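You operate a simulated robot arm through the tools that you are given. There is no shell and no other tool.

The job below is to be done with a simulated robot arm. You get a single attempt, and the scene is never put back.

## Task
Put things in order on the top of the fitter's bench. At the end: the blue spill pad stands on top of the mould vent plate; the white roll of thread sealing tape stands where the black hose tail stood; the wire brush stands where the white roll of thread sealing tape stood; the black hose tail stands on top of the tie bar nut; whatever was shut is shut again. Leave all else as you found it, and nothing knocked over.

It is judged by the outcome, as a careful person would: the job done as asked, and still so three seconds after it is handed in. It fails if anything else is knocked over, pushed out of place, dropped, spilled or broken.

## Robot
A 7-joint arm with a two-finger parallel gripper, fixed in place. Base frame: the origin is at the foot of the arm, x ahead of it, y to its left, z up; the work surface is at about z = 860. Units: mm, rad, N and s.
With the tool pointing down near the work surface it reaches from about 300 to 700 mm from the base axis. Its first joint turns from -1.152 to 1.152 rad. Payload 1.57 kg.
Tool frame: the origin (TCP) lies between the finger pads and is the grasp point; the fingertips stand 30 mm ahead of it; z points along the fingers, y is the line along which they close. Largest opening 110 mm; finger width 24, thickness 12; the body of the gripper, 48 by 112 mm, starts 78 mm behind the TCP.
Orientation is that of the tool frame in the base frame, as [roll, pitch, yaw] about the fixed x, y, z axes, in that order (R = Rz(yaw) Ry(pitch) Rx(roll)). With the fingers straight down and closing along the base's y, the tool's x points along the base's -x, its y along +y and its z along -z.

## Interface
- The arm moves only by the tool nudge_tool. Its argument "increments" is text: rows parted by semicolons, each of 7 numbers parted by spaces: the shift along the tool's x, y, z in mm, then the turn, a rotation vector about the tool's x, y, z in rad, then the gripper command, from -1 (shut) to 1 (fully open), values between in proportion. In form: tx ty tz rx ry rz hand; .... A call has 1 to 20 rows; each row shifts and turns the commanded pose from where the row before left it, along the tool's axes as they then stand. Rows are played at 5 a second. More than 50 mm and 0.15 rad between two rows, or a gripper value outside its range, and nothing of the call is played. A pose out of reach is approached as far as the arm can. The call stops where the force on the tool passes 40 N (or 10 N more than at its start, if that is more) or the arm is blocked; 0.2 s more then pass. Each finger travels about 108 mm/s and halts on what it meets, pressing with about 24 N; the grip force reading is that of the motor and also rises with nothing between the fingers. The clock runs only during rows and for 0.2 s after the last one: add rows that do not move to give the fingers time. It gives the time, the measured TCP pose, the force on the tool (base axes), the opening and the grip force at its end, in the units of the frame above (readings bear some noise), with the torque about the TCP (base axes, N m) and any sound that the robot's microphone picked up.
- Cameras (640 x 400 px; columns grow to the right, rows downward): "scene" is fixed at [194.2, -413.1, 1393.1]; the picture's right is [0.53, -0.85, 0.00], its down [-0.54, -0.34, -0.77] and it looks along [0.65, 0.41, -0.64] (base axes); focal length 319 px, centre (320, 200). "wrist" rides on the gripper at [70, 16, -141] in the tool frame; the picture's right is [-0.23, 0.97, 0.00], its down [-0.86, -0.20, -0.48] and it looks along [-0.47, -0.11, 0.88] (tool axes); focal length 222 px, centre (320, 200). There is no depth. A picture from a camera that has moved, and an enlarged one, comes with that camera's place and axes in the base frame and with its lens. The place of the scene camera against the robot may be out by one fixed shift of up to 18 mm in any direction.
- camera(camera): a new picture of that camera. The clock stands still meanwhile.
- close_up(camera, box): a new picture of the part [left, top, right, bottom] of that camera's present view, enlarged. The clock stands still meanwhile.
- hand_in(): hands the job in; it is judged then, once.

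Nothing tells you positions but the pictures and the camera data. Unless the task says otherwise, let go and move clear before handing in.

The tools are called after "Call:" as a command line: name --argument value ..., lists and objects as JSON in quotes. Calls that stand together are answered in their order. nudge_tool: Moves the arm, as the interface text tells. Its arguments: {"type":"object","properties":{"increments":{"type":"string"}},"required":["increments"]} The other tools are called the same way: camera (camera) takes a picture; close_up (camera, box) takes an enlarged picture of a part of a camera's view; hand_in () hands the job in.

At the start:

```text
clock: 0.0
position: [396.0, -41.7, 1173.0]
ee_rot: [3.141, -0.001, -3.142]
wrist_force: [-0.1, -0.3, 1.4]
torque: [0.01, 0.0, 0.0]
opening: 110.1
grasp_force: 0.1
```

scene: 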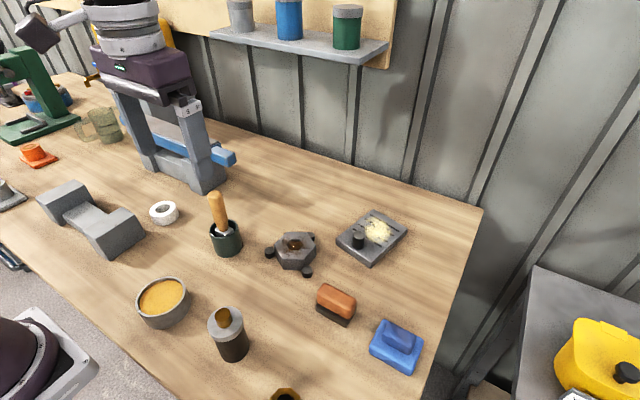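
wrist: 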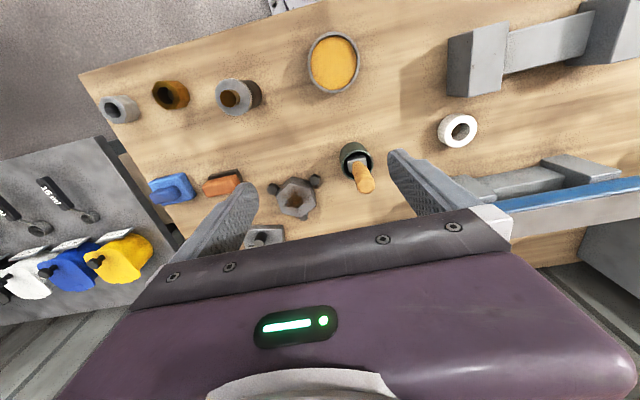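

I see a bench with a white tape roll, a dark cup holding something with a wooden handle, a hub-like part, a plate with powder, a blue pad, a brown block, and other items. I'll look closer before moving anything.

Call:
close_up --camera "scene" --box '[120, 170, 320, 295]'

Call:
close_up --camera "scene" --box '[240, 190, 440, 315]'

Call:
close_up --camera "scene" --box '[120, 260, 344, 400]'

Call:
close_up --camera "scene" --box '[280, 260, 504, 400]'

Call:
close_up --camera "wrist" --box '[80, 40, 400, 240]'

Call:
close_up --camera "scene" --box '[0, 50, 240, 200]'

```text
3.20 times, centred on (220, 232) of scene
camera zoom: at [194.2, -413.1, 1393.1], right [0.53, -0.85, 0.0], down [-0.54, -0.34, -0.77], along [0.65, 0.41, -0.64], focal length 1020 px, centre (640, 96)
```

zoom: 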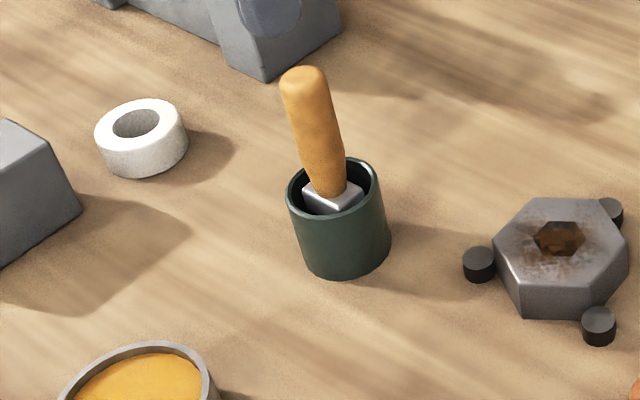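

```text
3.20 times, centred on (340, 252) of scene
camera zoom: at [194.2, -413.1, 1393.1], right [0.53, -0.85, 0.0], down [-0.54, -0.34, -0.77], along [0.65, 0.41, -0.64], focal length 1020 px, centre (256, 32)
```

zoom: 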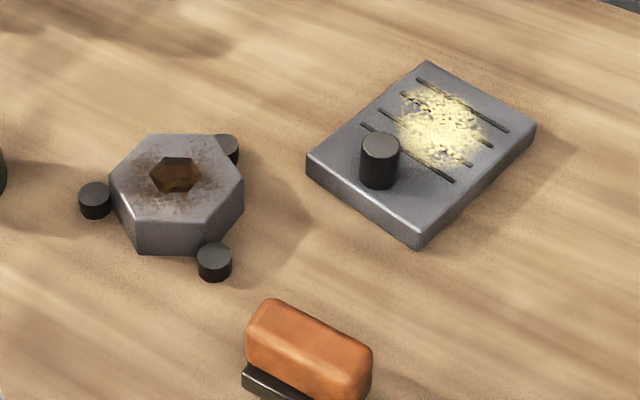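

```text
2.86 times, centred on (232, 330) of scene
camera zoom: at [194.2, -413.1, 1393.1], right [0.53, -0.85, 0.0], down [-0.54, -0.34, -0.77], along [0.65, 0.41, -0.64], focal length 910 px, centre (571, -171)
```

zoom: 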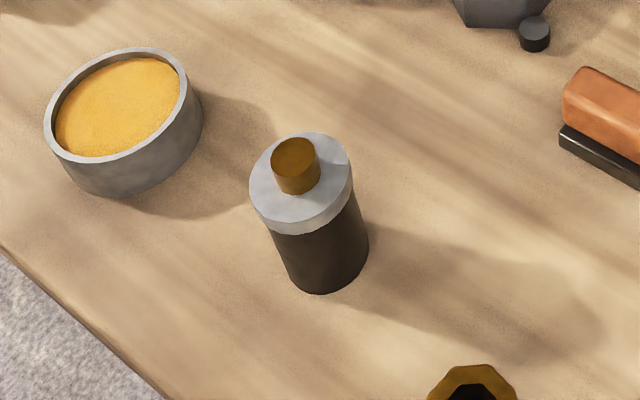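

```text
2.86 times, centred on (392, 330) of scene
camera zoom: at [194.2, -413.1, 1393.1], right [0.53, -0.85, 0.0], down [-0.54, -0.34, -0.77], along [0.65, 0.41, -0.64], focal length 910 px, centre (114, -171)
```

zoom: 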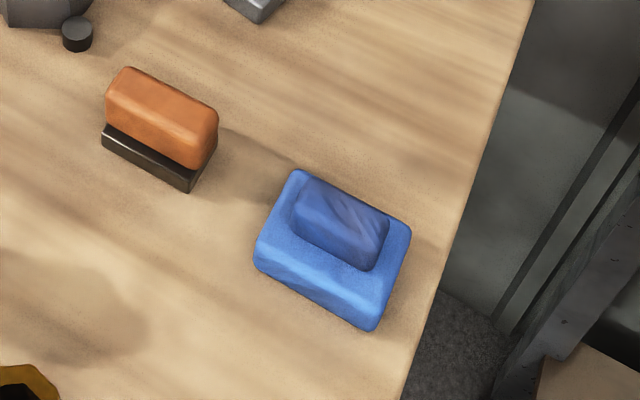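

```text
2.00 times, centred on (240, 140) of wrist
camera zoom: at [326.2, -26.3, 1314.9], right [0.23, 0.97, 0.0], down [0.86, -0.2, 0.48], along [0.47, -0.11, -0.88], focal length 444 px, centre (480, 320)
```

zoom: 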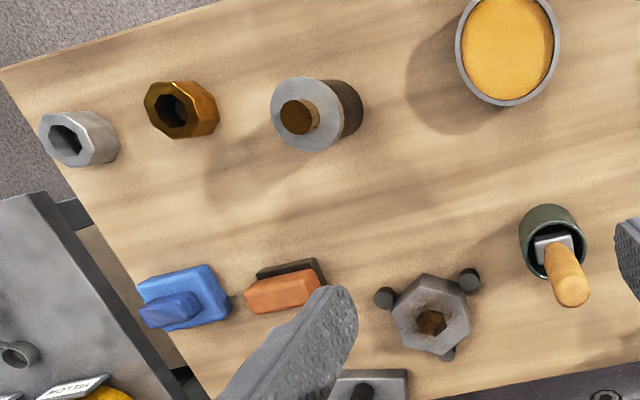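

```text
2.67 times, centred on (120, 125) of scene
camera zoom: at [194.2, -413.1, 1393.1], right [0.53, -0.85, 0.0], down [-0.54, -0.34, -0.77], along [0.65, 0.41, -0.64], focal length 850 px, centre (853, 400)
```

zoom: 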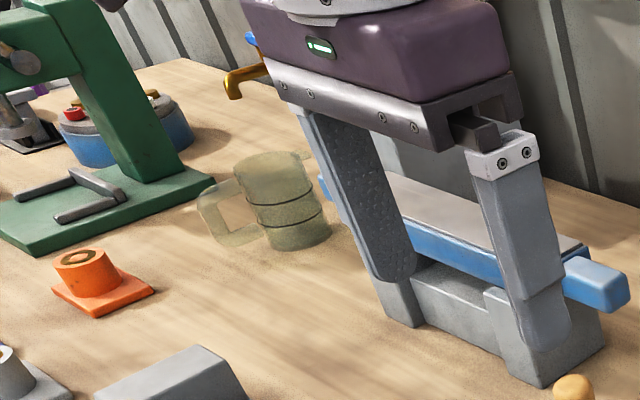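

The bench has several candidates I need to identify, so I'll survey it from above with the wrist camera. I'm moving high and to the left, clear of everything.

Call:
nudge_tool --increments "0 50 0 0 0 0 1;0 50 0 0 0 0 1;0 50 0 0 0 0 1;0 50 0 0 0 0 1;0 50 0 0 0 0 1;0 50 0 0 0 0 1;0 0 0 0 0 0 1"

Call:
camera --camera "wrist"

Call:
camera --camera "scene"

```text
clock: 1.6
position: [396.9, 262.8, 1171.8]
ee_rot: [3.14, 0.001, 3.141]
wrist_force: [-0.4, 0.6, 0.0]
torque: [-0.01, 0.04, -0.02]
opening: 109.9
grasp_force: 0.1
```

```text
taken
camera wrist: at [327.1, 278.5, 1313.6], right [0.23, 0.97, 0.0], down [0.86, -0.2, 0.48], along [0.47, -0.11, -0.88], focal length 222 px, centre (320, 200)
```

wrist: 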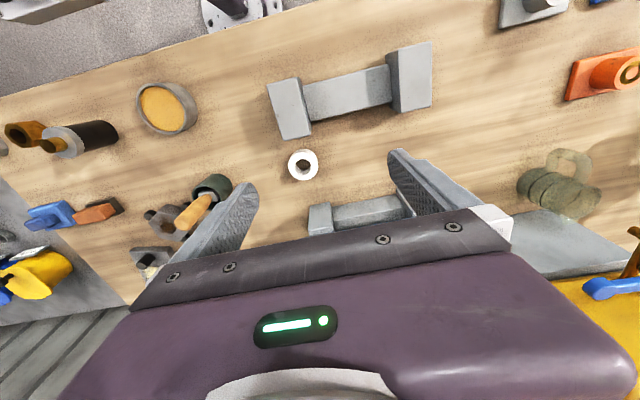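

```text
taken
```

scene: 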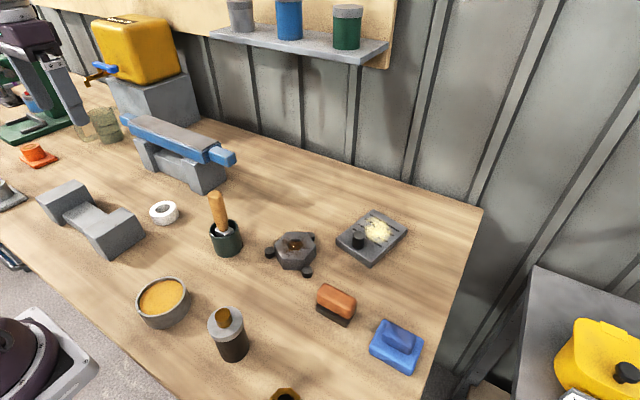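

Next I'll look at the right-hand end of the bench from above to identify the nuts, the hose tail candidate, and the pads.

Call:
nudge_tool --increments "0 -50 0 0 0 0 1;0 -50 0 0 0 0 1;0 -50 0 0 0 0 1;0 -50 0 0 0 0 1;0 -50 0 0 0 0 1;0 -50 0 0 0 0 1;0 -50 0 0 0 0 1;0 -50 0 0 0 0 1;0 -50 0 0 0 0 1;0 -50 0 0 0 0 1;0 0 0 0 0 0 1"

Call:
camera --camera "wrist"

Call:
close_up --camera "wrist" --box '[160, 40, 400, 190]'

Call:
close_up --camera "scene" --box '[0, 50, 240, 200]'

Call:
close_up --camera "scene" --box '[0, 130, 200, 275]'

```text
clock: 4.0
position: [396.7, -243.9, 1176.3]
ee_rot: [3.141, 0.0, -3.14]
wrist_force: [-0.6, 0.9, -0.1]
torque: [0.01, 0.01, 0.02]
opening: 109.9
grasp_force: 0.0
```

```text
taken
camera wrist: at [327.2, -228.3, 1317.5], right [0.23, 0.97, 0.0], down [0.86, -0.2, 0.48], along [0.47, -0.11, -0.88], focal length 222 px, centre (320, 200)
```

wrist: 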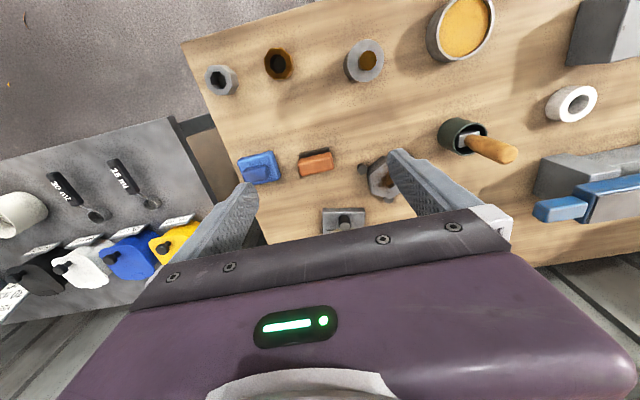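

```text
2.67 times, centred on (280, 115) of wrist
camera zoom: at [327.2, -228.3, 1317.5], right [0.23, 0.97, 0.0], down [0.86, -0.2, 0.48], along [0.47, -0.11, -0.88], focal length 592 px, centre (427, 427)
```

zoom: 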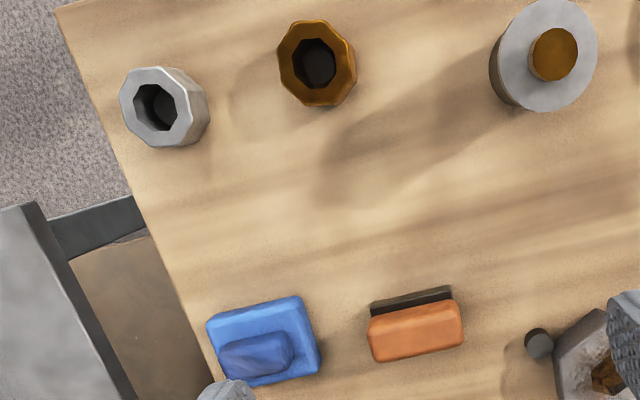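

```text
2.67 times, centred on (120, 125) of scene
camera zoom: at [194.2, -413.1, 1393.1], right [0.53, -0.85, 0.0], down [-0.54, -0.34, -0.77], along [0.65, 0.41, -0.64], focal length 850 px, centre (853, 400)
```

zoom: 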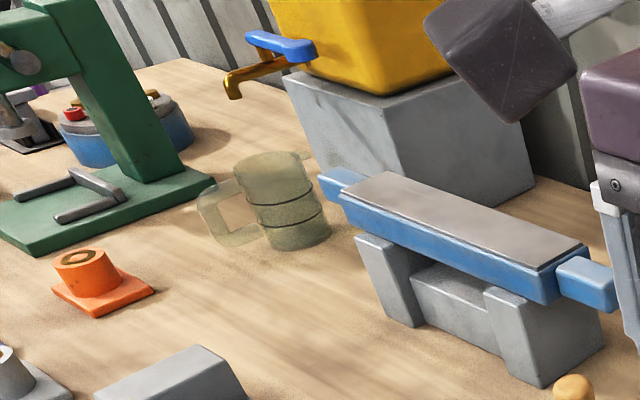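

```text
2.76 times, centred on (100, 202) of scene
camera zoom: at [194.2, -413.1, 1393.1], right [0.53, -0.85, 0.0], down [-0.54, -0.34, -0.77], along [0.65, 0.41, -0.64], focal length 879 px, centre (927, 193)
```

zoom: 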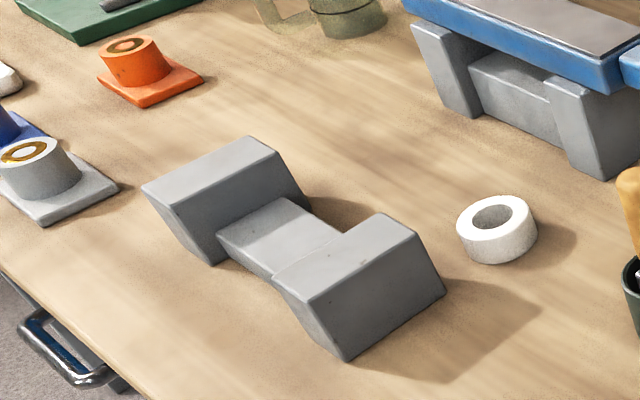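

There's a drawer with a chrome handle at the bench's front left, so I'll inspect that. Then I'll take low close views of the tools to tell the brush from the others.

Call:
nudge_tool --increments "0 50 0 0 0 0 1;0 50 0 0 0 0 1;0 50 0 0 0 0 1;0 50 0 0 0 0 1;0 50 0 0 0 0 1;0 50 0 0 0 0 1;0 50 0 0 0 0 1;0 50 0 0 0 0 1;0 50 0 0 0 0 1;0 50 0 0 0 0 1;0 50 0 0 0 0 1;0 50 0 0 0 0 1;0 50 0 0 0 0 1;30 30 0 0 0 0 1;30 10 0 0 0 0 1;0 0 0 0 0 0 1"

Call:
camera --camera "wrist"

Call:
camera --camera "scene"

```text
clock: 7.4
position: [334.4, 447.4, 1174.2]
ee_rot: [-3.141, -0.001, -3.14]
wrist_force: [-0.5, -0.5, -0.8]
torque: [0.0, 0.0, 0.02]
opening: 110.1
grasp_force: 0.0
```

```text
taken
camera wrist: at [265.3, 464.5, 1315.1], right [0.23, 0.97, 0.0], down [0.86, -0.2, 0.48], along [0.47, -0.11, -0.88], focal length 222 px, centre (320, 200)
```

wrist: 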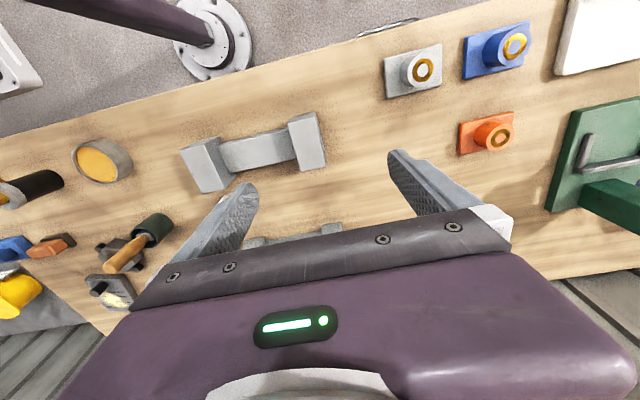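

```text
taken
```

scene: 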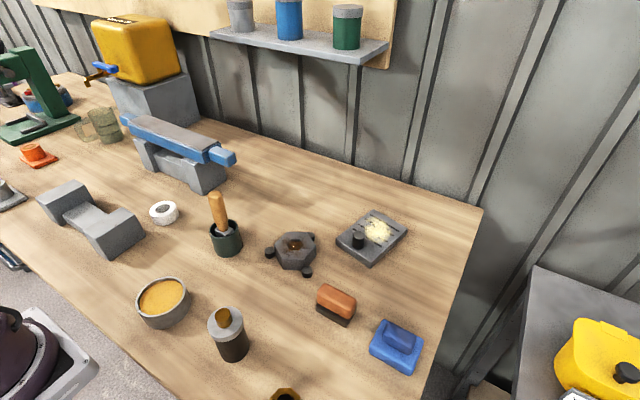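

Call:
close_up --camera "wrist" --box '[340, 0, 580, 150]'

Call:
close_up --camera "scene" --box '[0, 170, 120, 280]'

Call:
close_up --camera "scene" --box '[500, 260, 640, 400]'

Call:
close_up --camera "scene" --box '[60, 0, 420, 200]'

```text
2.67 times, centred on (460, 75) of wrist
camera zoom: at [265.3, 464.5, 1315.1], right [0.23, 0.97, 0.0], down [0.86, -0.2, 0.48], along [0.47, -0.11, -0.88], focal length 592 px, centre (-53, 533)
```

zoom: 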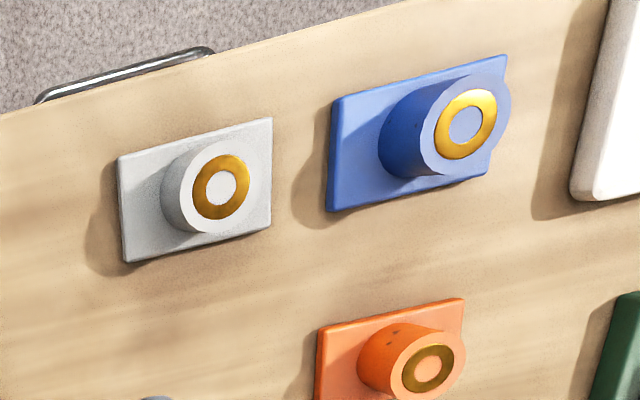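

```text
3.64 times, centred on (60, 225) of scene
camera zoom: at [194.3, -413.1, 1393.1], right [0.53, -0.85, 0.0], down [-0.54, -0.34, -0.77], along [0.65, 0.41, -0.64], focal length 1158 px, centre (1266, 109)
```

zoom: 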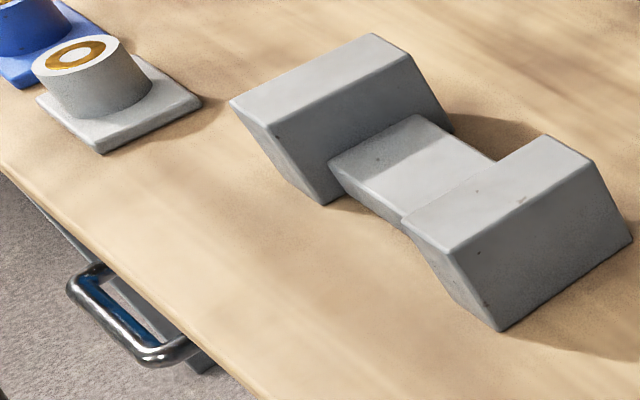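

```text
2.86 times, centred on (570, 330) of scene
camera zoom: at [194.3, -413.1, 1393.1], right [0.53, -0.85, 0.0], down [-0.54, -0.34, -0.77], along [0.65, 0.41, -0.64], focal length 910 px, centre (-394, -171)
```

zoom: 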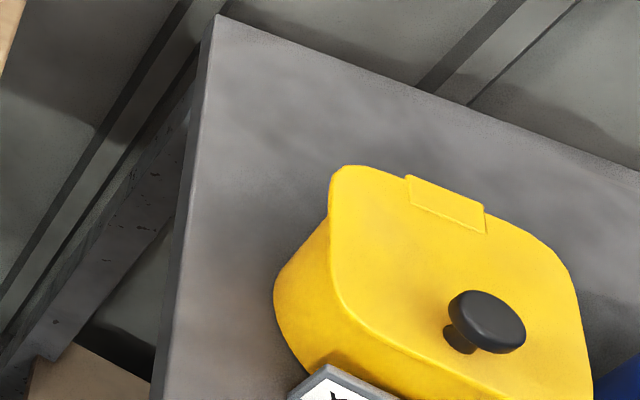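

```text
1.78 times, centred on (240, 100) of scene
camera zoom: at [194.3, -413.1, 1393.1], right [0.53, -0.85, 0.0], down [-0.54, -0.34, -0.77], along [0.65, 0.41, -0.64], focal length 566 px, centre (462, 378)
```

zoom: 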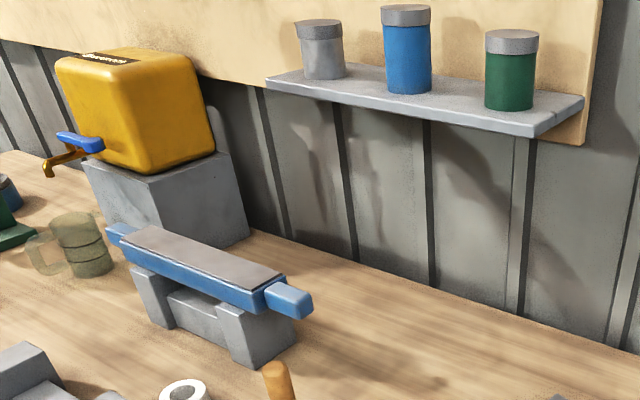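

Three flanged ring pieces sit far left, and a closed drawer is in the bench front. Next I'll look straight at the cup with the wooden handle to see what's inside it.

Call:
nudge_tool --increments "0 -50 0 0 0 0 1;0 -50 0 0 0 0 1;0 -50 0 0 0 0 1;0 -50 0 0 0 0 1;0 -50 0 0 0 0 1;0 -50 0 0 0 0 1;0 -50 0 0 0 0 1;0 -50 0 0 0 0 1;0 0 0 0 0 0 1"

Call:
camera --camera "wrist"

Call:
close_up --camera "wrist" --box '[240, 125, 400, 225]'

Call:
close_up --camera "wrist" --box '[140, 60, 300, 260]'

```text
clock: 9.4
position: [332.2, 43.5, 1171.0]
ee_rot: [-3.142, 0.0, -3.141]
wrist_force: [-1.0, -0.9, 0.6]
torque: [0.0, 0.0, 0.0]
opening: 110.1
grasp_force: 0.0
```

```text
taken
camera wrist: at [263.2, 59.3, 1313.2], right [0.23, 0.97, 0.0], down [0.86, -0.2, 0.48], along [0.47, -0.11, -0.88], focal length 222 px, centre (320, 200)
```

wrist: 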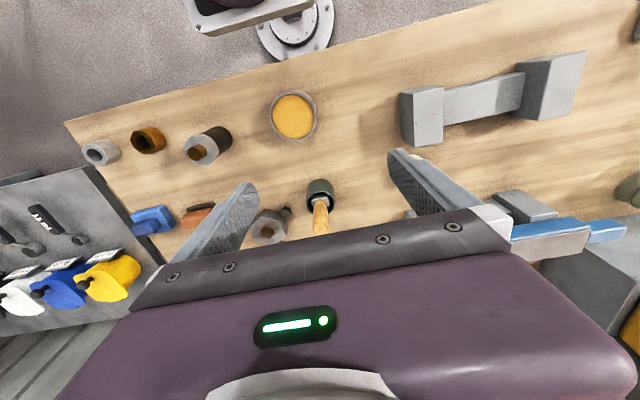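

```text
4.00 times, centred on (320, 175) of wrist
camera zoom: at [263.2, 59.3, 1313.2], right [0.23, 0.97, 0.0], down [0.86, -0.2, 0.48], along [0.47, -0.11, -0.88], focal length 888 px, centre (320, 300)
```

zoom: 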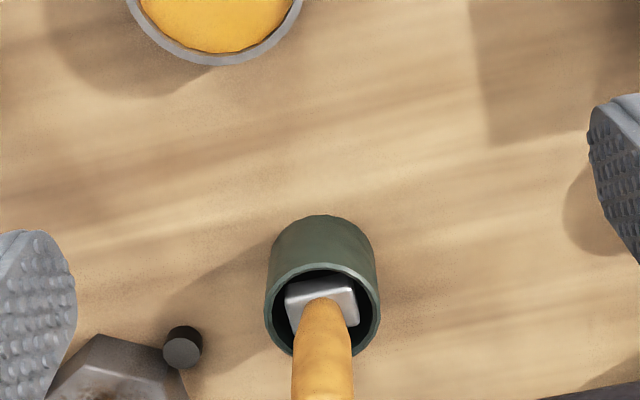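

```text
2.00 times, centred on (220, 160) of wrist
camera zoom: at [263.2, 59.3, 1313.2], right [0.23, 0.97, 0.0], down [0.86, -0.2, 0.48], along [0.47, -0.11, -0.88], focal length 444 px, centre (520, 280)
```

zoom: 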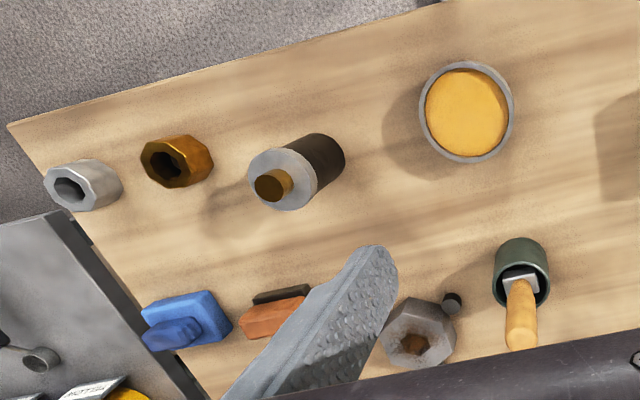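

The handled tool standing in the dark pot has a square metal ferrule, with its lower end hidden. I'll go lower over the front right to see the small parts up close.

Call:
nudge_tool --increments "0 -50 0 0 0 0 1;0 -50 0 0 0 0 1;0 -50 0 0 0 0 1;0 -50 0 0 0 0 1;0 -50 0 0 0 0 1;0 -30 40 0 0 0 1;0 0 40 0 0 0 1;0 0 40 0 0 0 1;0 0 0 0 0 0 1"

Call:
camera --camera "wrist"

Call:
close_up --camera "wrist" --box '[120, 0, 440, 200]'

Call:
camera --camera "scene"

```text
clock: 11.4
position: [334.7, -232.6, 1057.2]
ee_rot: [-3.141, 0.0, -3.142]
wrist_force: [0.9, 0.2, -0.5]
torque: [0.0, 0.0, -0.03]
opening: 109.8
grasp_force: 0.1
```

```text
taken
camera wrist: at [265.5, -216.4, 1198.5], right [0.23, 0.97, 0.0], down [0.86, -0.2, 0.48], along [0.47, -0.11, -0.88], focal length 222 px, centre (320, 200)
```

wrist: 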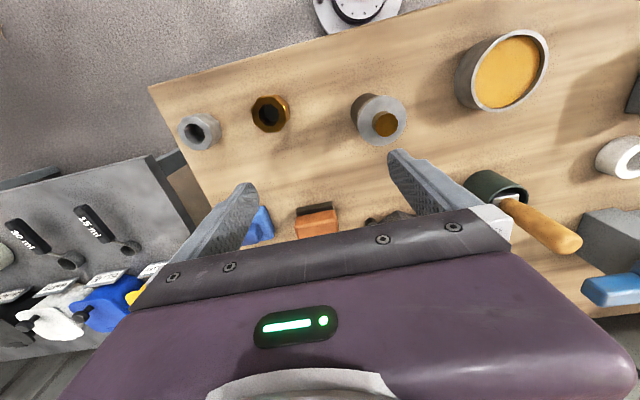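

```text
2.00 times, centred on (280, 100) of wrist
camera zoom: at [265.5, -216.4, 1198.5], right [0.23, 0.97, 0.0], down [0.86, -0.2, 0.48], along [0.47, -0.11, -0.88], focal length 444 px, centre (400, 400)
```

zoom: 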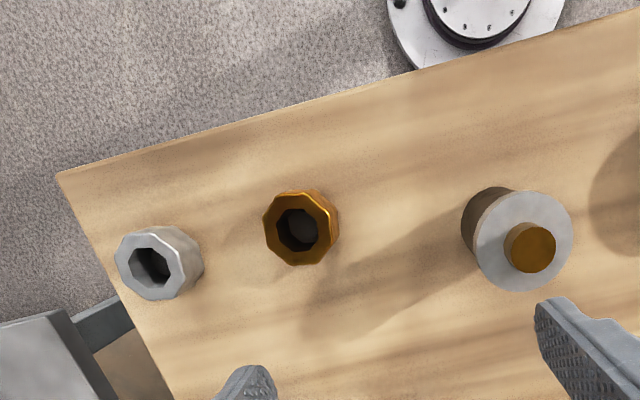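

```text
taken
```

scene: 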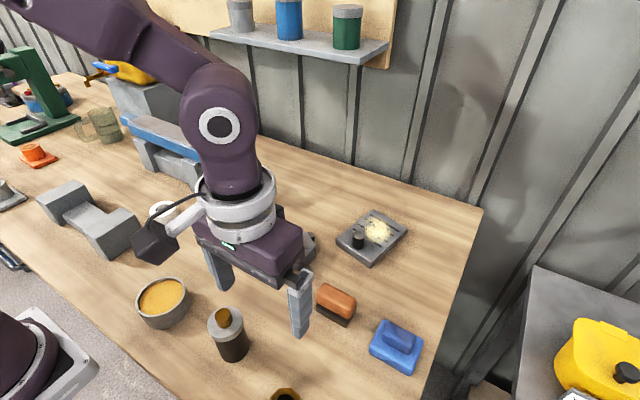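

The front row holds a steel ring nut, a brass ring nut, and the black-bodied piece with a grey flange. Now I'll look closely at the rusty hex, the brown block, the plate and the pad.

Call:
nudge_tool --increments "-40 0 0 0 0 0 1;-40 40 0 0 0 0 1;0 40 0 0 0 0 1;0 40 0 0 0 0 1;0 0 0 0 0 0 1"

Call:
camera --camera "wrist"

Call:
close_up --camera "wrist" --box '[200, 110, 440, 230]'

```text
refused: row 2 steps farther than a row can; nothing moved
```

```text
taken
camera wrist: at [265.5, -216.4, 1198.5], right [0.23, 0.97, 0.0], down [0.86, -0.2, 0.48], along [0.47, -0.11, -0.88], focal length 222 px, centre (320, 200)
```

wrist: 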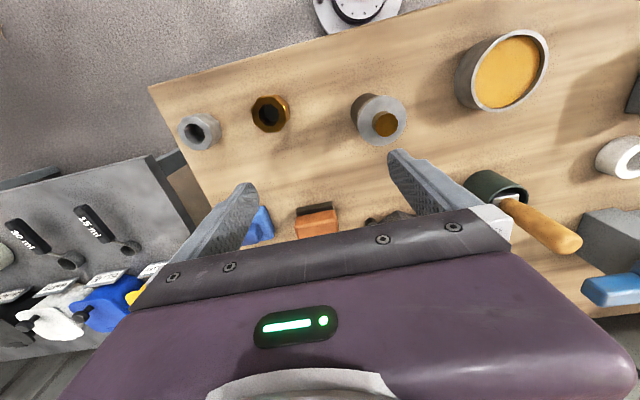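

```text
2.67 times, centred on (320, 170) of wrist
camera zoom: at [265.5, -216.4, 1198.5], right [0.23, 0.97, 0.0], down [0.86, -0.2, 0.48], along [0.47, -0.11, -0.88], focal length 592 px, centre (320, 280)
```

zoom: 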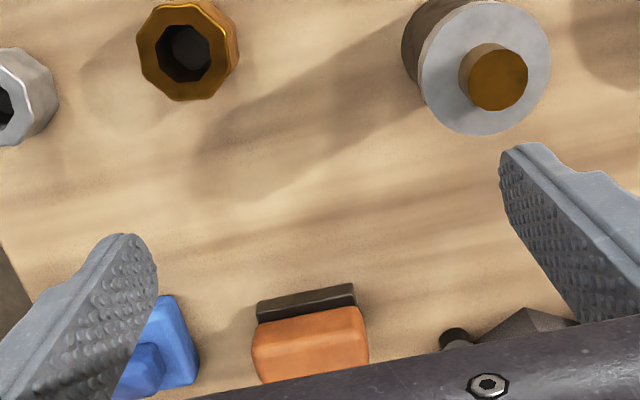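

Call:
nudge_tool --increments "-35 30 0 0 0 0 1;-35 30 0 0 0 0 1;-35 30 0 0 0 0 1;-30 0 0 0 0 0 1;0 0 0 0 0 0 1"

Call:
camera --camera "wrist"

Call:
close_up --camera "wrist" --box '[160, 70, 480, 250]'

```text
clock: 12.6
position: [472.5, -141.6, 1056.1]
ee_rot: [3.141, 0.001, -3.141]
wrist_force: [-0.4, -0.1, -0.4]
torque: [-0.01, -0.01, 0.01]
opening: 110.1
grasp_force: 0.1
```

```text
taken
camera wrist: at [403.1, -124.9, 1197.0], right [0.23, 0.97, 0.0], down [0.86, -0.2, 0.48], along [0.47, -0.11, -0.88], focal length 222 px, centre (320, 200)
```

wrist: 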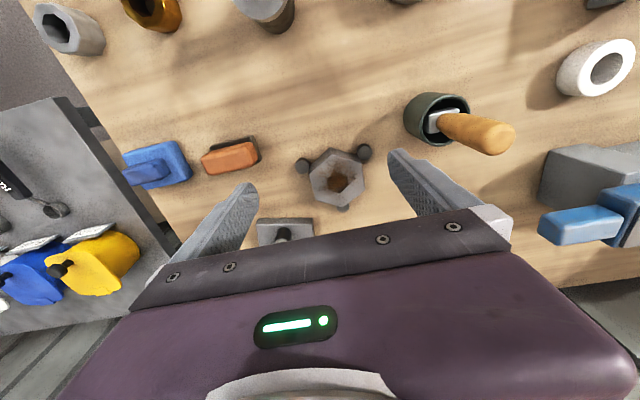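

```text
2.00 times, centred on (320, 160) of wrist
camera zoom: at [403.1, -124.9, 1197.0], right [0.23, 0.97, 0.0], down [0.86, -0.2, 0.48], along [0.47, -0.11, -0.88], focal length 444 px, centre (320, 280)
```

zoom: 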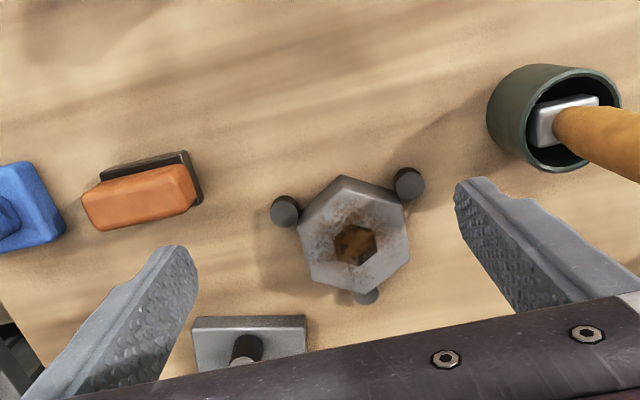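

Call:
close_up --camera "wrist" --box '[390, 70, 530, 170]'

Call:
close_up --camera "wrist" --box '[180, 120, 280, 190]'

Call:
close_up --camera "wrist" --box '[20, 0, 300, 60]'

Call:
close_up --camera "scene" --box '[300, 270, 370, 335]'

Call:
close_up --camera "scene" --box '[195, 295, 265, 370]'

Call:
close_up --camera "scene" --box '[360, 310, 430, 380]'

```text
4.00 times, centred on (460, 120) of wrist
camera zoom: at [403.1, -124.9, 1197.0], right [0.23, 0.97, 0.0], down [0.86, -0.2, 0.48], along [0.47, -0.11, -0.88], focal length 888 px, centre (-240, 520)
```

zoom: 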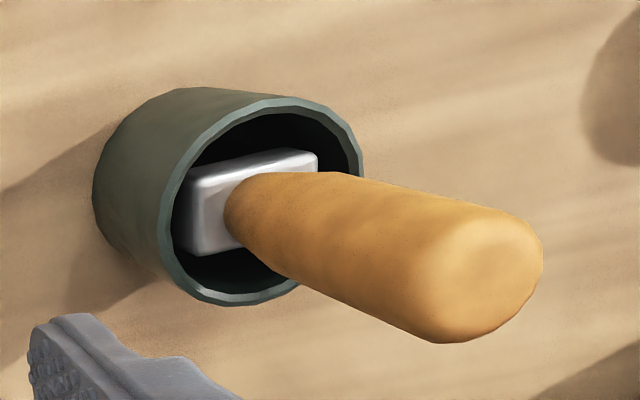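

```text
5.71 times, centred on (230, 155) of wrist
camera zoom: at [403.1, -124.9, 1197.0], right [0.23, 0.97, 0.0], down [0.86, -0.2, 0.48], along [0.47, -0.11, -0.88], focal length 1269 px, centre (834, 457)
```

zoom: 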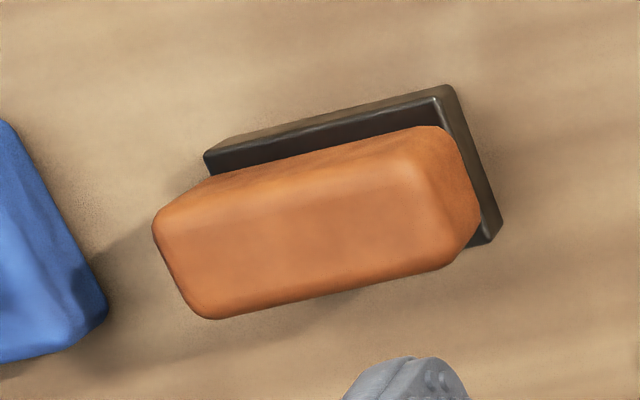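

```text
2.29 times, centred on (160, 30) of wrist
camera zoom: at [403.1, -124.9, 1197.0], right [0.23, 0.97, 0.0], down [0.86, -0.2, 0.48], along [0.47, -0.11, -0.88], focal length 508 px, centre (686, 589)
```

zoom: 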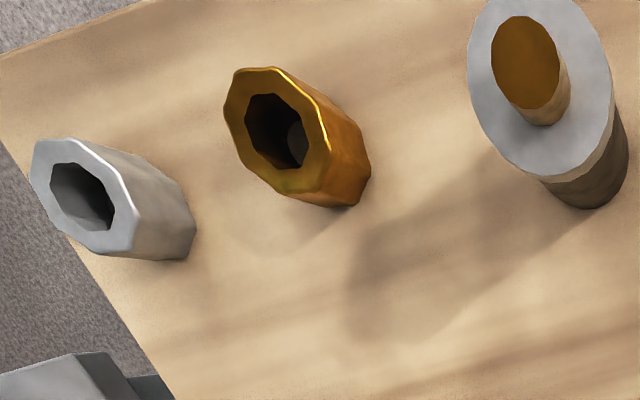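

```text
6.15 times, centred on (335, 302) of scene
camera zoom: at [194.3, -413.1, 1393.1], right [0.53, -0.85, 0.0], down [-0.54, -0.34, -0.77], along [0.65, 0.41, -0.64], focal length 1960 px, centre (228, -431)
```

zoom: 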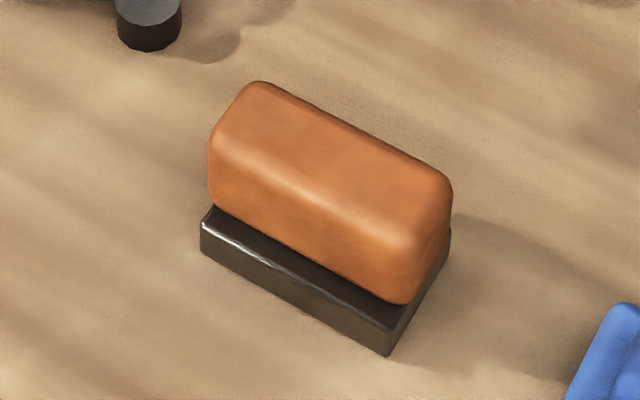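

```text
5.33 times, centred on (230, 332) of scene
camera zoom: at [194.3, -413.1, 1393.1], right [0.53, -0.85, 0.0], down [-0.54, -0.34, -0.77], along [0.65, 0.41, -0.64], focal length 1699 px, centre (800, -507)
```

zoom: 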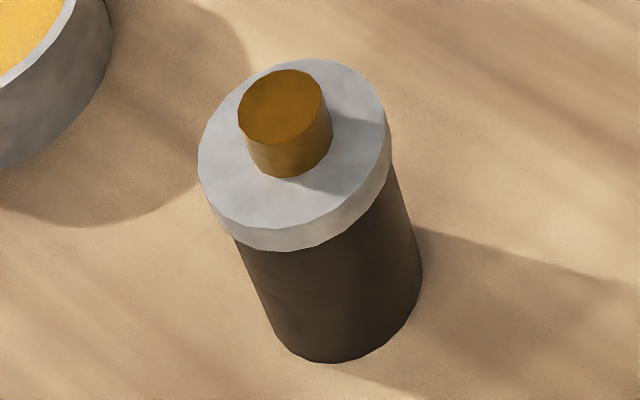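

```text
5.71 times, centred on (395, 345) of scene
camera zoom: at [194.3, -413.1, 1393.1], right [0.53, -0.85, 0.0], down [-0.54, -0.34, -0.77], along [0.65, 0.41, -0.64], focal length 1820 px, centre (-109, -629)
```

zoom: 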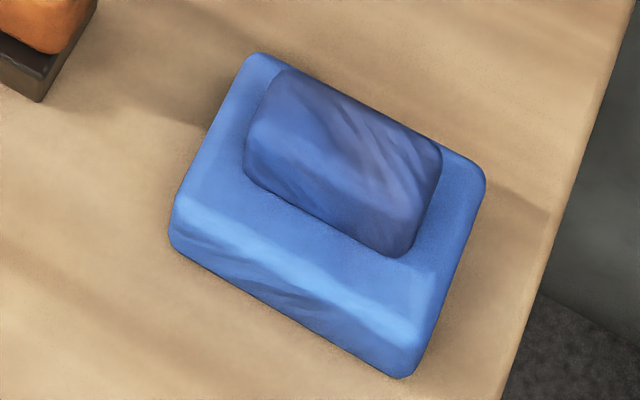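

I take the black-bodied piece with the grey flange as the hose tail (about x 318, y -161). The rusty hex is the tie bar nut (about 534, -128), and the grooved plate is the vent plate. I'm moving above the hose tail at a safe height to refine its position.

Call:
nudge_tool --increments "40 -10 0 0 0 0 1;40 -10 0 0 0 0 1;40 0 0 0 0 0 1;35 0 0 0 0 0 1;0 0 0 0 0 0 1"

Call:
camera --camera "wrist"

Call:
camera --camera "scene"

```text
clock: 13.8
position: [315.1, -161.5, 1053.0]
ee_rot: [3.141, 0.0, 3.141]
wrist_force: [-0.5, -0.2, -0.5]
torque: [-0.02, 0.01, -0.01]
opening: 109.9
grasp_force: 0.0
```

```text
taken
camera wrist: at [246.2, -145.1, 1194.5], right [0.23, 0.97, 0.0], down [0.85, -0.2, 0.48], along [0.47, -0.11, -0.88], focal length 222 px, centre (320, 200)
```

wrist: 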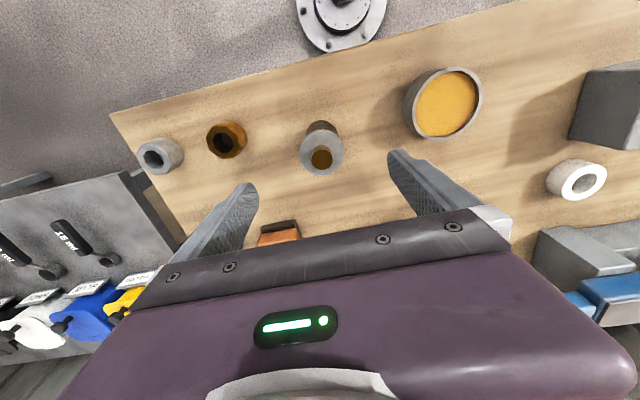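

```text
taken
```

scene: 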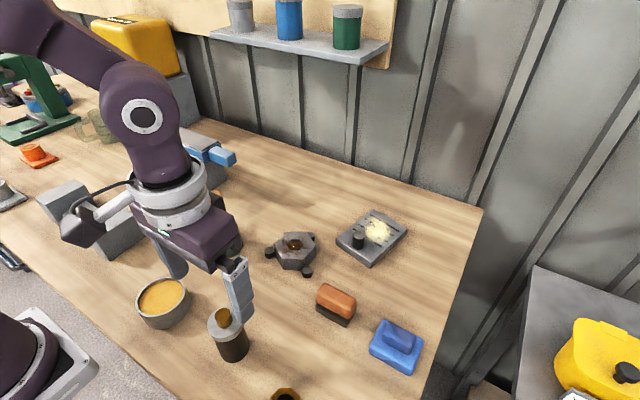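

Call:
close_up --camera "wrist" --box '[270, 110, 370, 180]'

Call:
close_up --camera "scene" --box '[140, 230, 270, 320]'

```text
5.71 times, centred on (320, 145) of wrist
camera zoom: at [246.2, -145.1, 1194.5], right [0.23, 0.97, 0.0], down [0.85, -0.2, 0.48], along [0.47, -0.11, -0.88], focal length 1269 px, centre (320, 514)
```

zoom: 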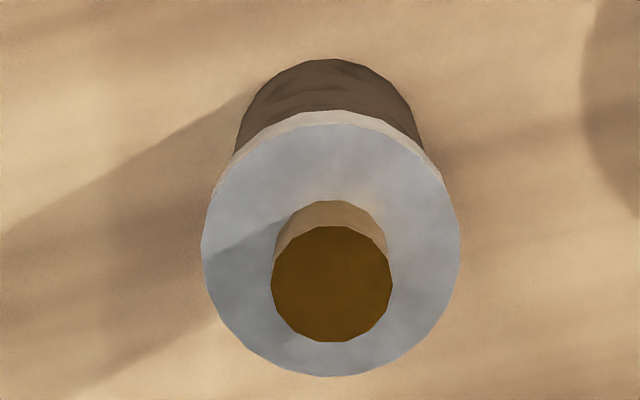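

```text
4.44 times, centred on (205, 275) of scene
camera zoom: at [194.2, -413.1, 1393.1], right [0.53, -0.85, 0.0], down [-0.54, -0.34, -0.77], along [0.65, 0.41, -0.64], focal length 1416 px, centre (831, -133)
```

zoom: 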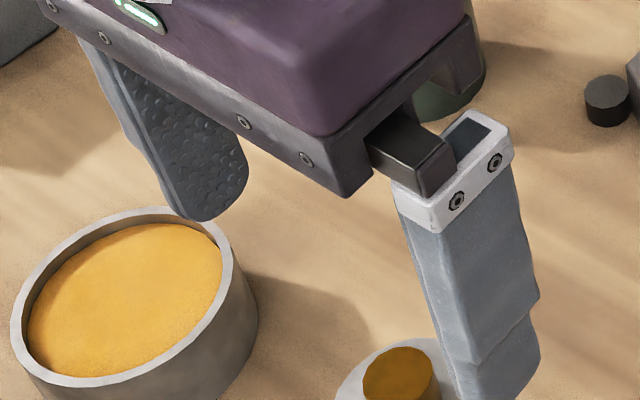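

The hose tail's axis is at about (318, -159), with a flange about 50 mm wide near z 950. I'll descend with the open fingers either side of the flange and grip it there.

Call:
nudge_tool --increments "-2 2 35 0 0 0 1;0 0 35 0 0 0 1;0 0 28 0 0 0 1;0 0 0 0 0 0 1"

Call:
camera --camera "wrist"

Call:
camera --camera "scene"

```text
clock: 14.8
position: [316.0, -160.8, 956.2]
ee_rot: [-3.141, 0.001, 3.141]
wrist_force: [-0.1, -0.8, 0.4]
torque: [0.04, -0.04, 0.01]
opening: 109.8
grasp_force: 0.0
```

```text
taken
camera wrist: at [247.0, -144.7, 1097.1], right [0.23, 0.97, 0.0], down [0.86, -0.2, 0.48], along [0.47, -0.11, -0.88], focal length 222 px, centre (320, 200)
```

wrist: 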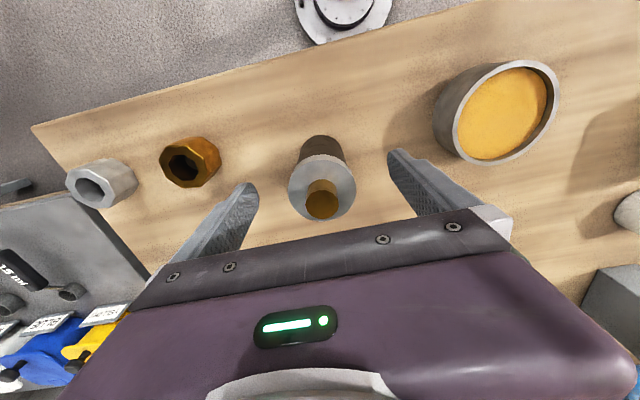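

```text
taken
```

scene: 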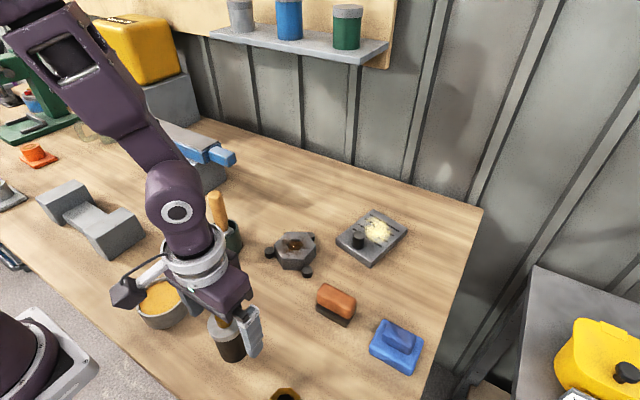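

Call:
nudge_tool --increments "2 1 10 0 0 0 1;0 0 0 0 0 0 -1;0 0 0 0 0 0 -1;0 0 0 0 0 0 -1;0 0 0 0 0 0 -1"

Call:
camera --camera "wrist"

Call:
close_up --camera "scene" --box '[170, 260, 300, 370]'

```text
clock: 16.0
position: [314.0, -158.0, 945.9]
ee_rot: [3.141, -0.001, -3.142]
wrist_force: [0.4, -3.8, 3.1]
torque: [-0.19, -0.09, -0.08]
opening: 51.1
grasp_force: 23.7
```

```text
taken
camera wrist: at [244.9, -143.6, 1087.3], right [0.23, 0.97, 0.0], down [0.85, -0.2, 0.48], along [0.47, -0.11, -0.88], focal length 222 px, centre (320, 200)
```

wrist: 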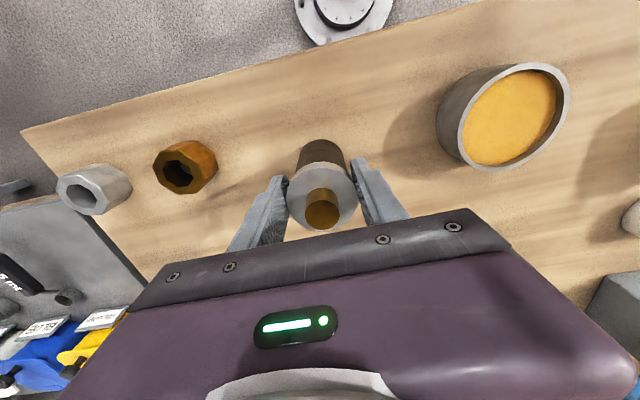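

```text
3.64 times, centred on (235, 315) of scene
camera zoom: at [194.2, -413.2, 1393.1], right [0.53, -0.85, 0.0], down [-0.54, -0.34, -0.77], along [0.65, 0.41, -0.64], focal length 1158 px, centre (629, -218)
```

zoom: 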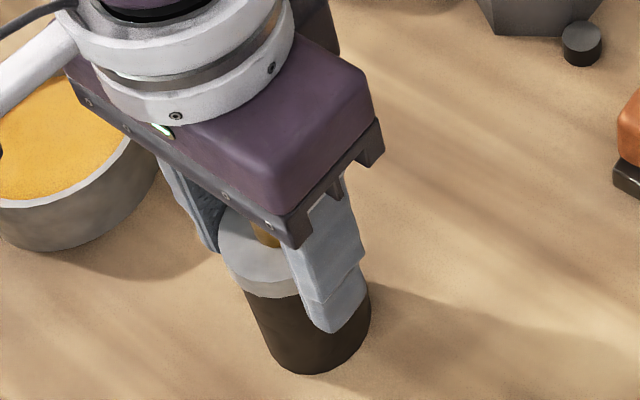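

The flange is gripped at 51 mm. I'll lift slowly and check that the whole piece comes up as one.

Call:
nudge_tool --increments "0 0 -10 0 0 0 -1;0 0 -20 0 0 0 -1;0 0 0 0 0 0 -1"

Call:
close_up --camera "scene" --box '[170, 240, 300, 370]'

```text
clock: 16.8
position: [316.1, -158.2, 976.9]
ee_rot: [-3.141, 0.001, 3.139]
wrist_force: [0.0, 0.2, -1.6]
torque: [0.01, 0.0, -0.01]
opening: 51.3
grasp_force: 24.2
```

```text
3.08 times, centred on (235, 305) of scene
camera zoom: at [194.3, -413.1, 1393.1], right [0.53, -0.85, 0.0], down [-0.54, -0.34, -0.77], along [0.65, 0.41, -0.64], focal length 980 px, centre (582, -123)
```

zoom: 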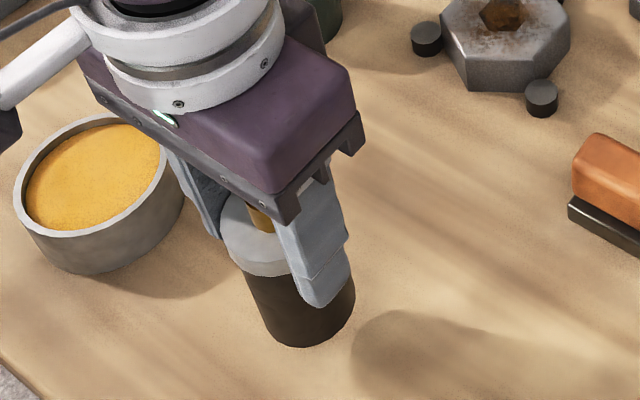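

The whole piece lifted as one unit. Next I carry it high over to the rusty tie bar nut.

Call:
nudge_tool --increments "0 0 -40 0 0 0 -1;-40 5 0 0 0 0 -1;-40 5 0 0 0 0 -1;-40 5 0 0 0 0 -1;-40 5 0 0 0 0 -1;-40 5 0 0 0 0 -1;-17 5 0 0 0 0 -1;0 0 0 0 0 0 -1"

Call:
camera --camera "wrist"

Call:
camera --camera "scene"

Call:
close_up --camera "scene" --box '[230, 180, 350, 290]'

```text
clock: 18.6
position: [535.4, -127.3, 1017.3]
ee_rot: [-3.141, 0.0, 3.14]
wrist_force: [-1.0, 0.7, -1.1]
torque: [-0.01, 0.02, 0.01]
opening: 50.9
grasp_force: 23.7
```

```text
taken
camera wrist: at [465.5, -111.2, 1157.7], right [0.23, 0.97, 0.0], down [0.86, -0.2, 0.48], along [0.47, -0.11, -0.88], focal length 222 px, centre (320, 200)
```

wrist: 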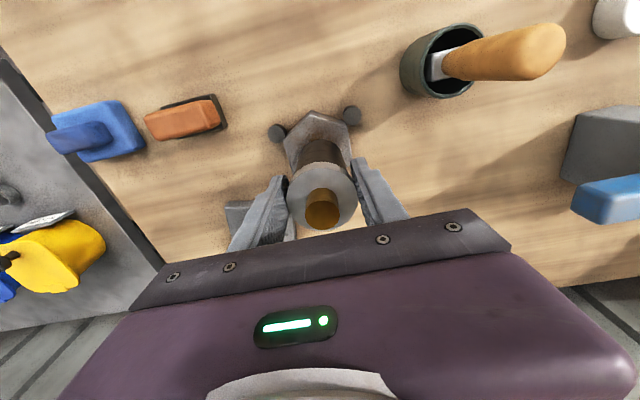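

```text
taken
```

scene: 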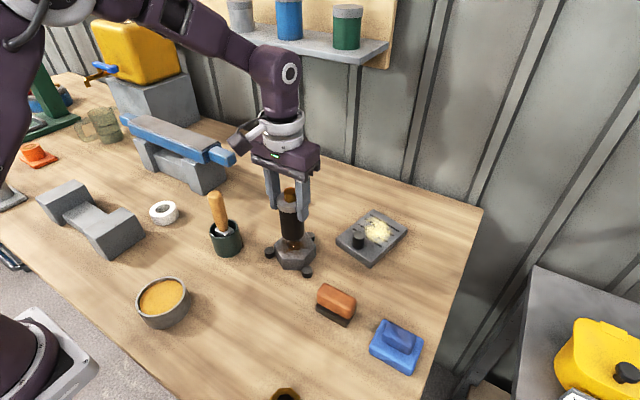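

```text
3.64 times, centred on (290, 235) of scene
camera zoom: at [194.3, -413.1, 1393.1], right [0.53, -0.85, 0.0], down [-0.54, -0.34, -0.77], along [0.65, 0.41, -0.64], focal length 1158 px, centre (429, 73)
```

zoom: 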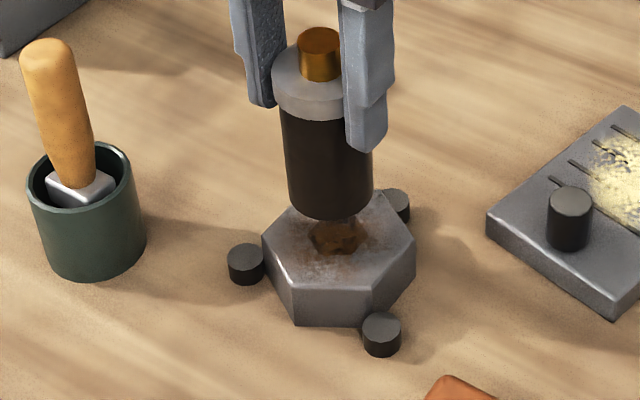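

The hose tail hangs nearly above the nut's centre. I'll shift slightly and lower to just above its top, then check.

Call:
nudge_tool --increments "-3 -1 15 0 0 0 -1;0 0 17 0 0 0 -1;0 0 0 0 0 0 -1"

Call:
close_up --camera "scene" --box '[240, 180, 350, 285]'

Call:
close_up --camera "wrist" --box '[240, 80, 400, 240]'

```text
clock: 19.4
position: [536.2, -127.7, 982.7]
ee_rot: [3.141, 0.0, 3.141]
wrist_force: [-1.2, 0.0, -2.0]
torque: [-0.01, 0.03, -0.03]
opening: 51.3
grasp_force: 23.6
```

```text
3.81 times, centred on (295, 232) of scene
camera zoom: at [194.3, -413.1, 1393.1], right [0.53, -0.85, 0.0], down [-0.54, -0.34, -0.77], along [0.65, 0.41, -0.64], focal length 1214 px, centre (415, 76)
```

zoom: 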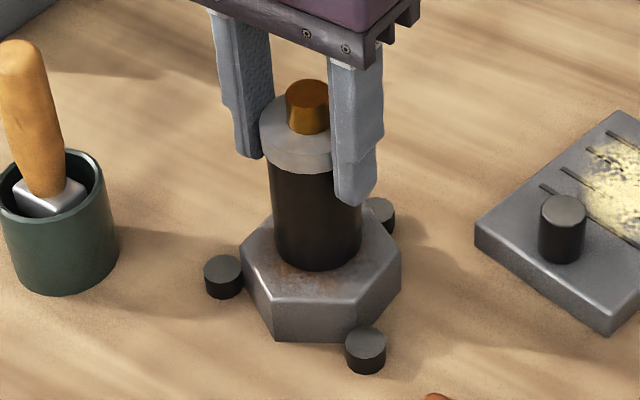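

```text
2.50 times, centred on (320, 160) of wrist
camera zoom: at [467.5, -111.8, 1124.5], right [0.23, 0.97, 0.0], down [0.86, -0.2, 0.48], along [0.47, -0.11, -0.88], focal length 555 px, centre (320, 300)
```

zoom: 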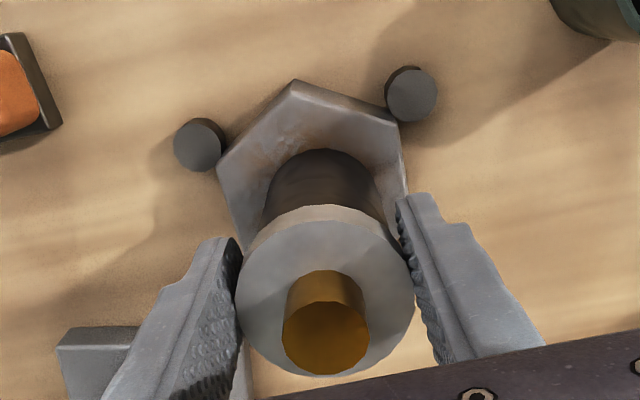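

Call:
nudge_tool --increments "0 0 2 0 0 0 -1;0 0 2 0 0 0 -1;0 0 0 0 0 0 -1"

```text
clock: 20.2
position: [535.9, -129.6, 980.3]
ee_rot: [-3.142, 0.0, -3.14]
wrist_force: [-5.4, 6.6, 29.0]
torque: [0.44, 0.1, 0.02]
opening: 51.1
grasp_force: 24.5
```

Contact: the hose tail is on the nut with about 29 N pressing. I'll ease off a little and release.

Call:
nudge_tool --increments "0 0 -1.5 0 0 0 -1;0 0 0 0 0 0 -1"

```text
clock: 20.8
position: [537.1, -129.8, 981.9]
ee_rot: [3.142, 0.0, 3.141]
wrist_force: [4.0, 3.4, 5.5]
torque: [0.29, -0.51, 0.17]
opening: 51.1
grasp_force: 24.0
```

Call:
nudge_tool --increments "0 0 0 0 0 0 0.05;0 0 0 0 0 0 0.3;0 0 0 0 0 0 0.6;0 0 0 0 0 0 1;0 0 0 0 0 0 1"

Call:
close_up --camera "scene" --box '[240, 180, 350, 285]'

Call:
close_up --camera "wrist" --box '[240, 80, 400, 240]'

```text
clock: 22.0
position: [535.3, -129.5, 981.1]
ee_rot: [-3.141, 0.0, 3.141]
wrist_force: [0.0, -0.3, 1.1]
torque: [0.01, 0.0, 0.0]
opening: 110.2
grasp_force: 0.1
```

```text
3.81 times, centred on (295, 232) of scene
camera zoom: at [194.2, -413.1, 1393.1], right [0.53, -0.85, 0.0], down [-0.54, -0.34, -0.77], along [0.65, 0.41, -0.64], focal length 1214 px, centre (415, 76)
```

zoom: 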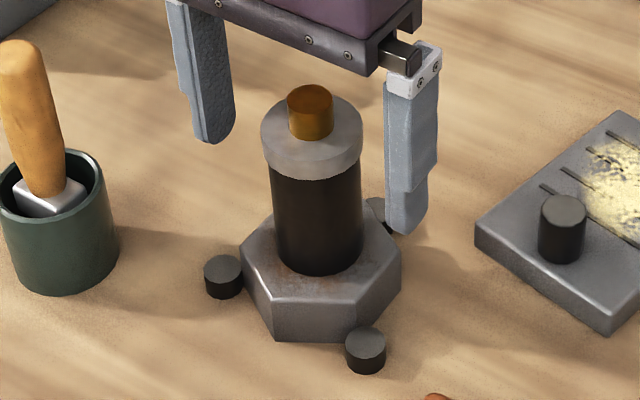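

```text
2.50 times, centred on (320, 160) of wrist
camera zoom: at [466.3, -113.6, 1122.4], right [0.23, 0.97, 0.0], down [0.86, -0.2, 0.48], along [0.47, -0.11, -0.88], focal length 555 px, centre (320, 300)
```

zoom: 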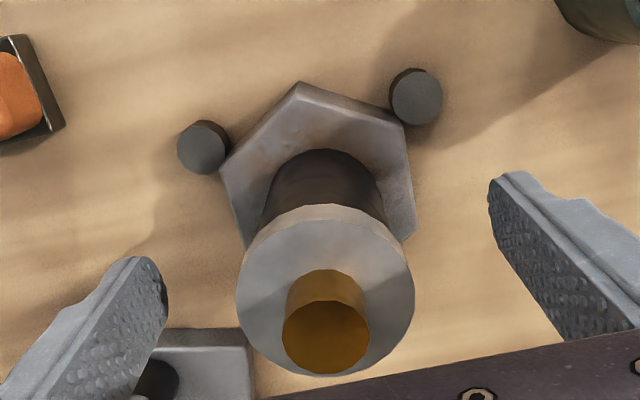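

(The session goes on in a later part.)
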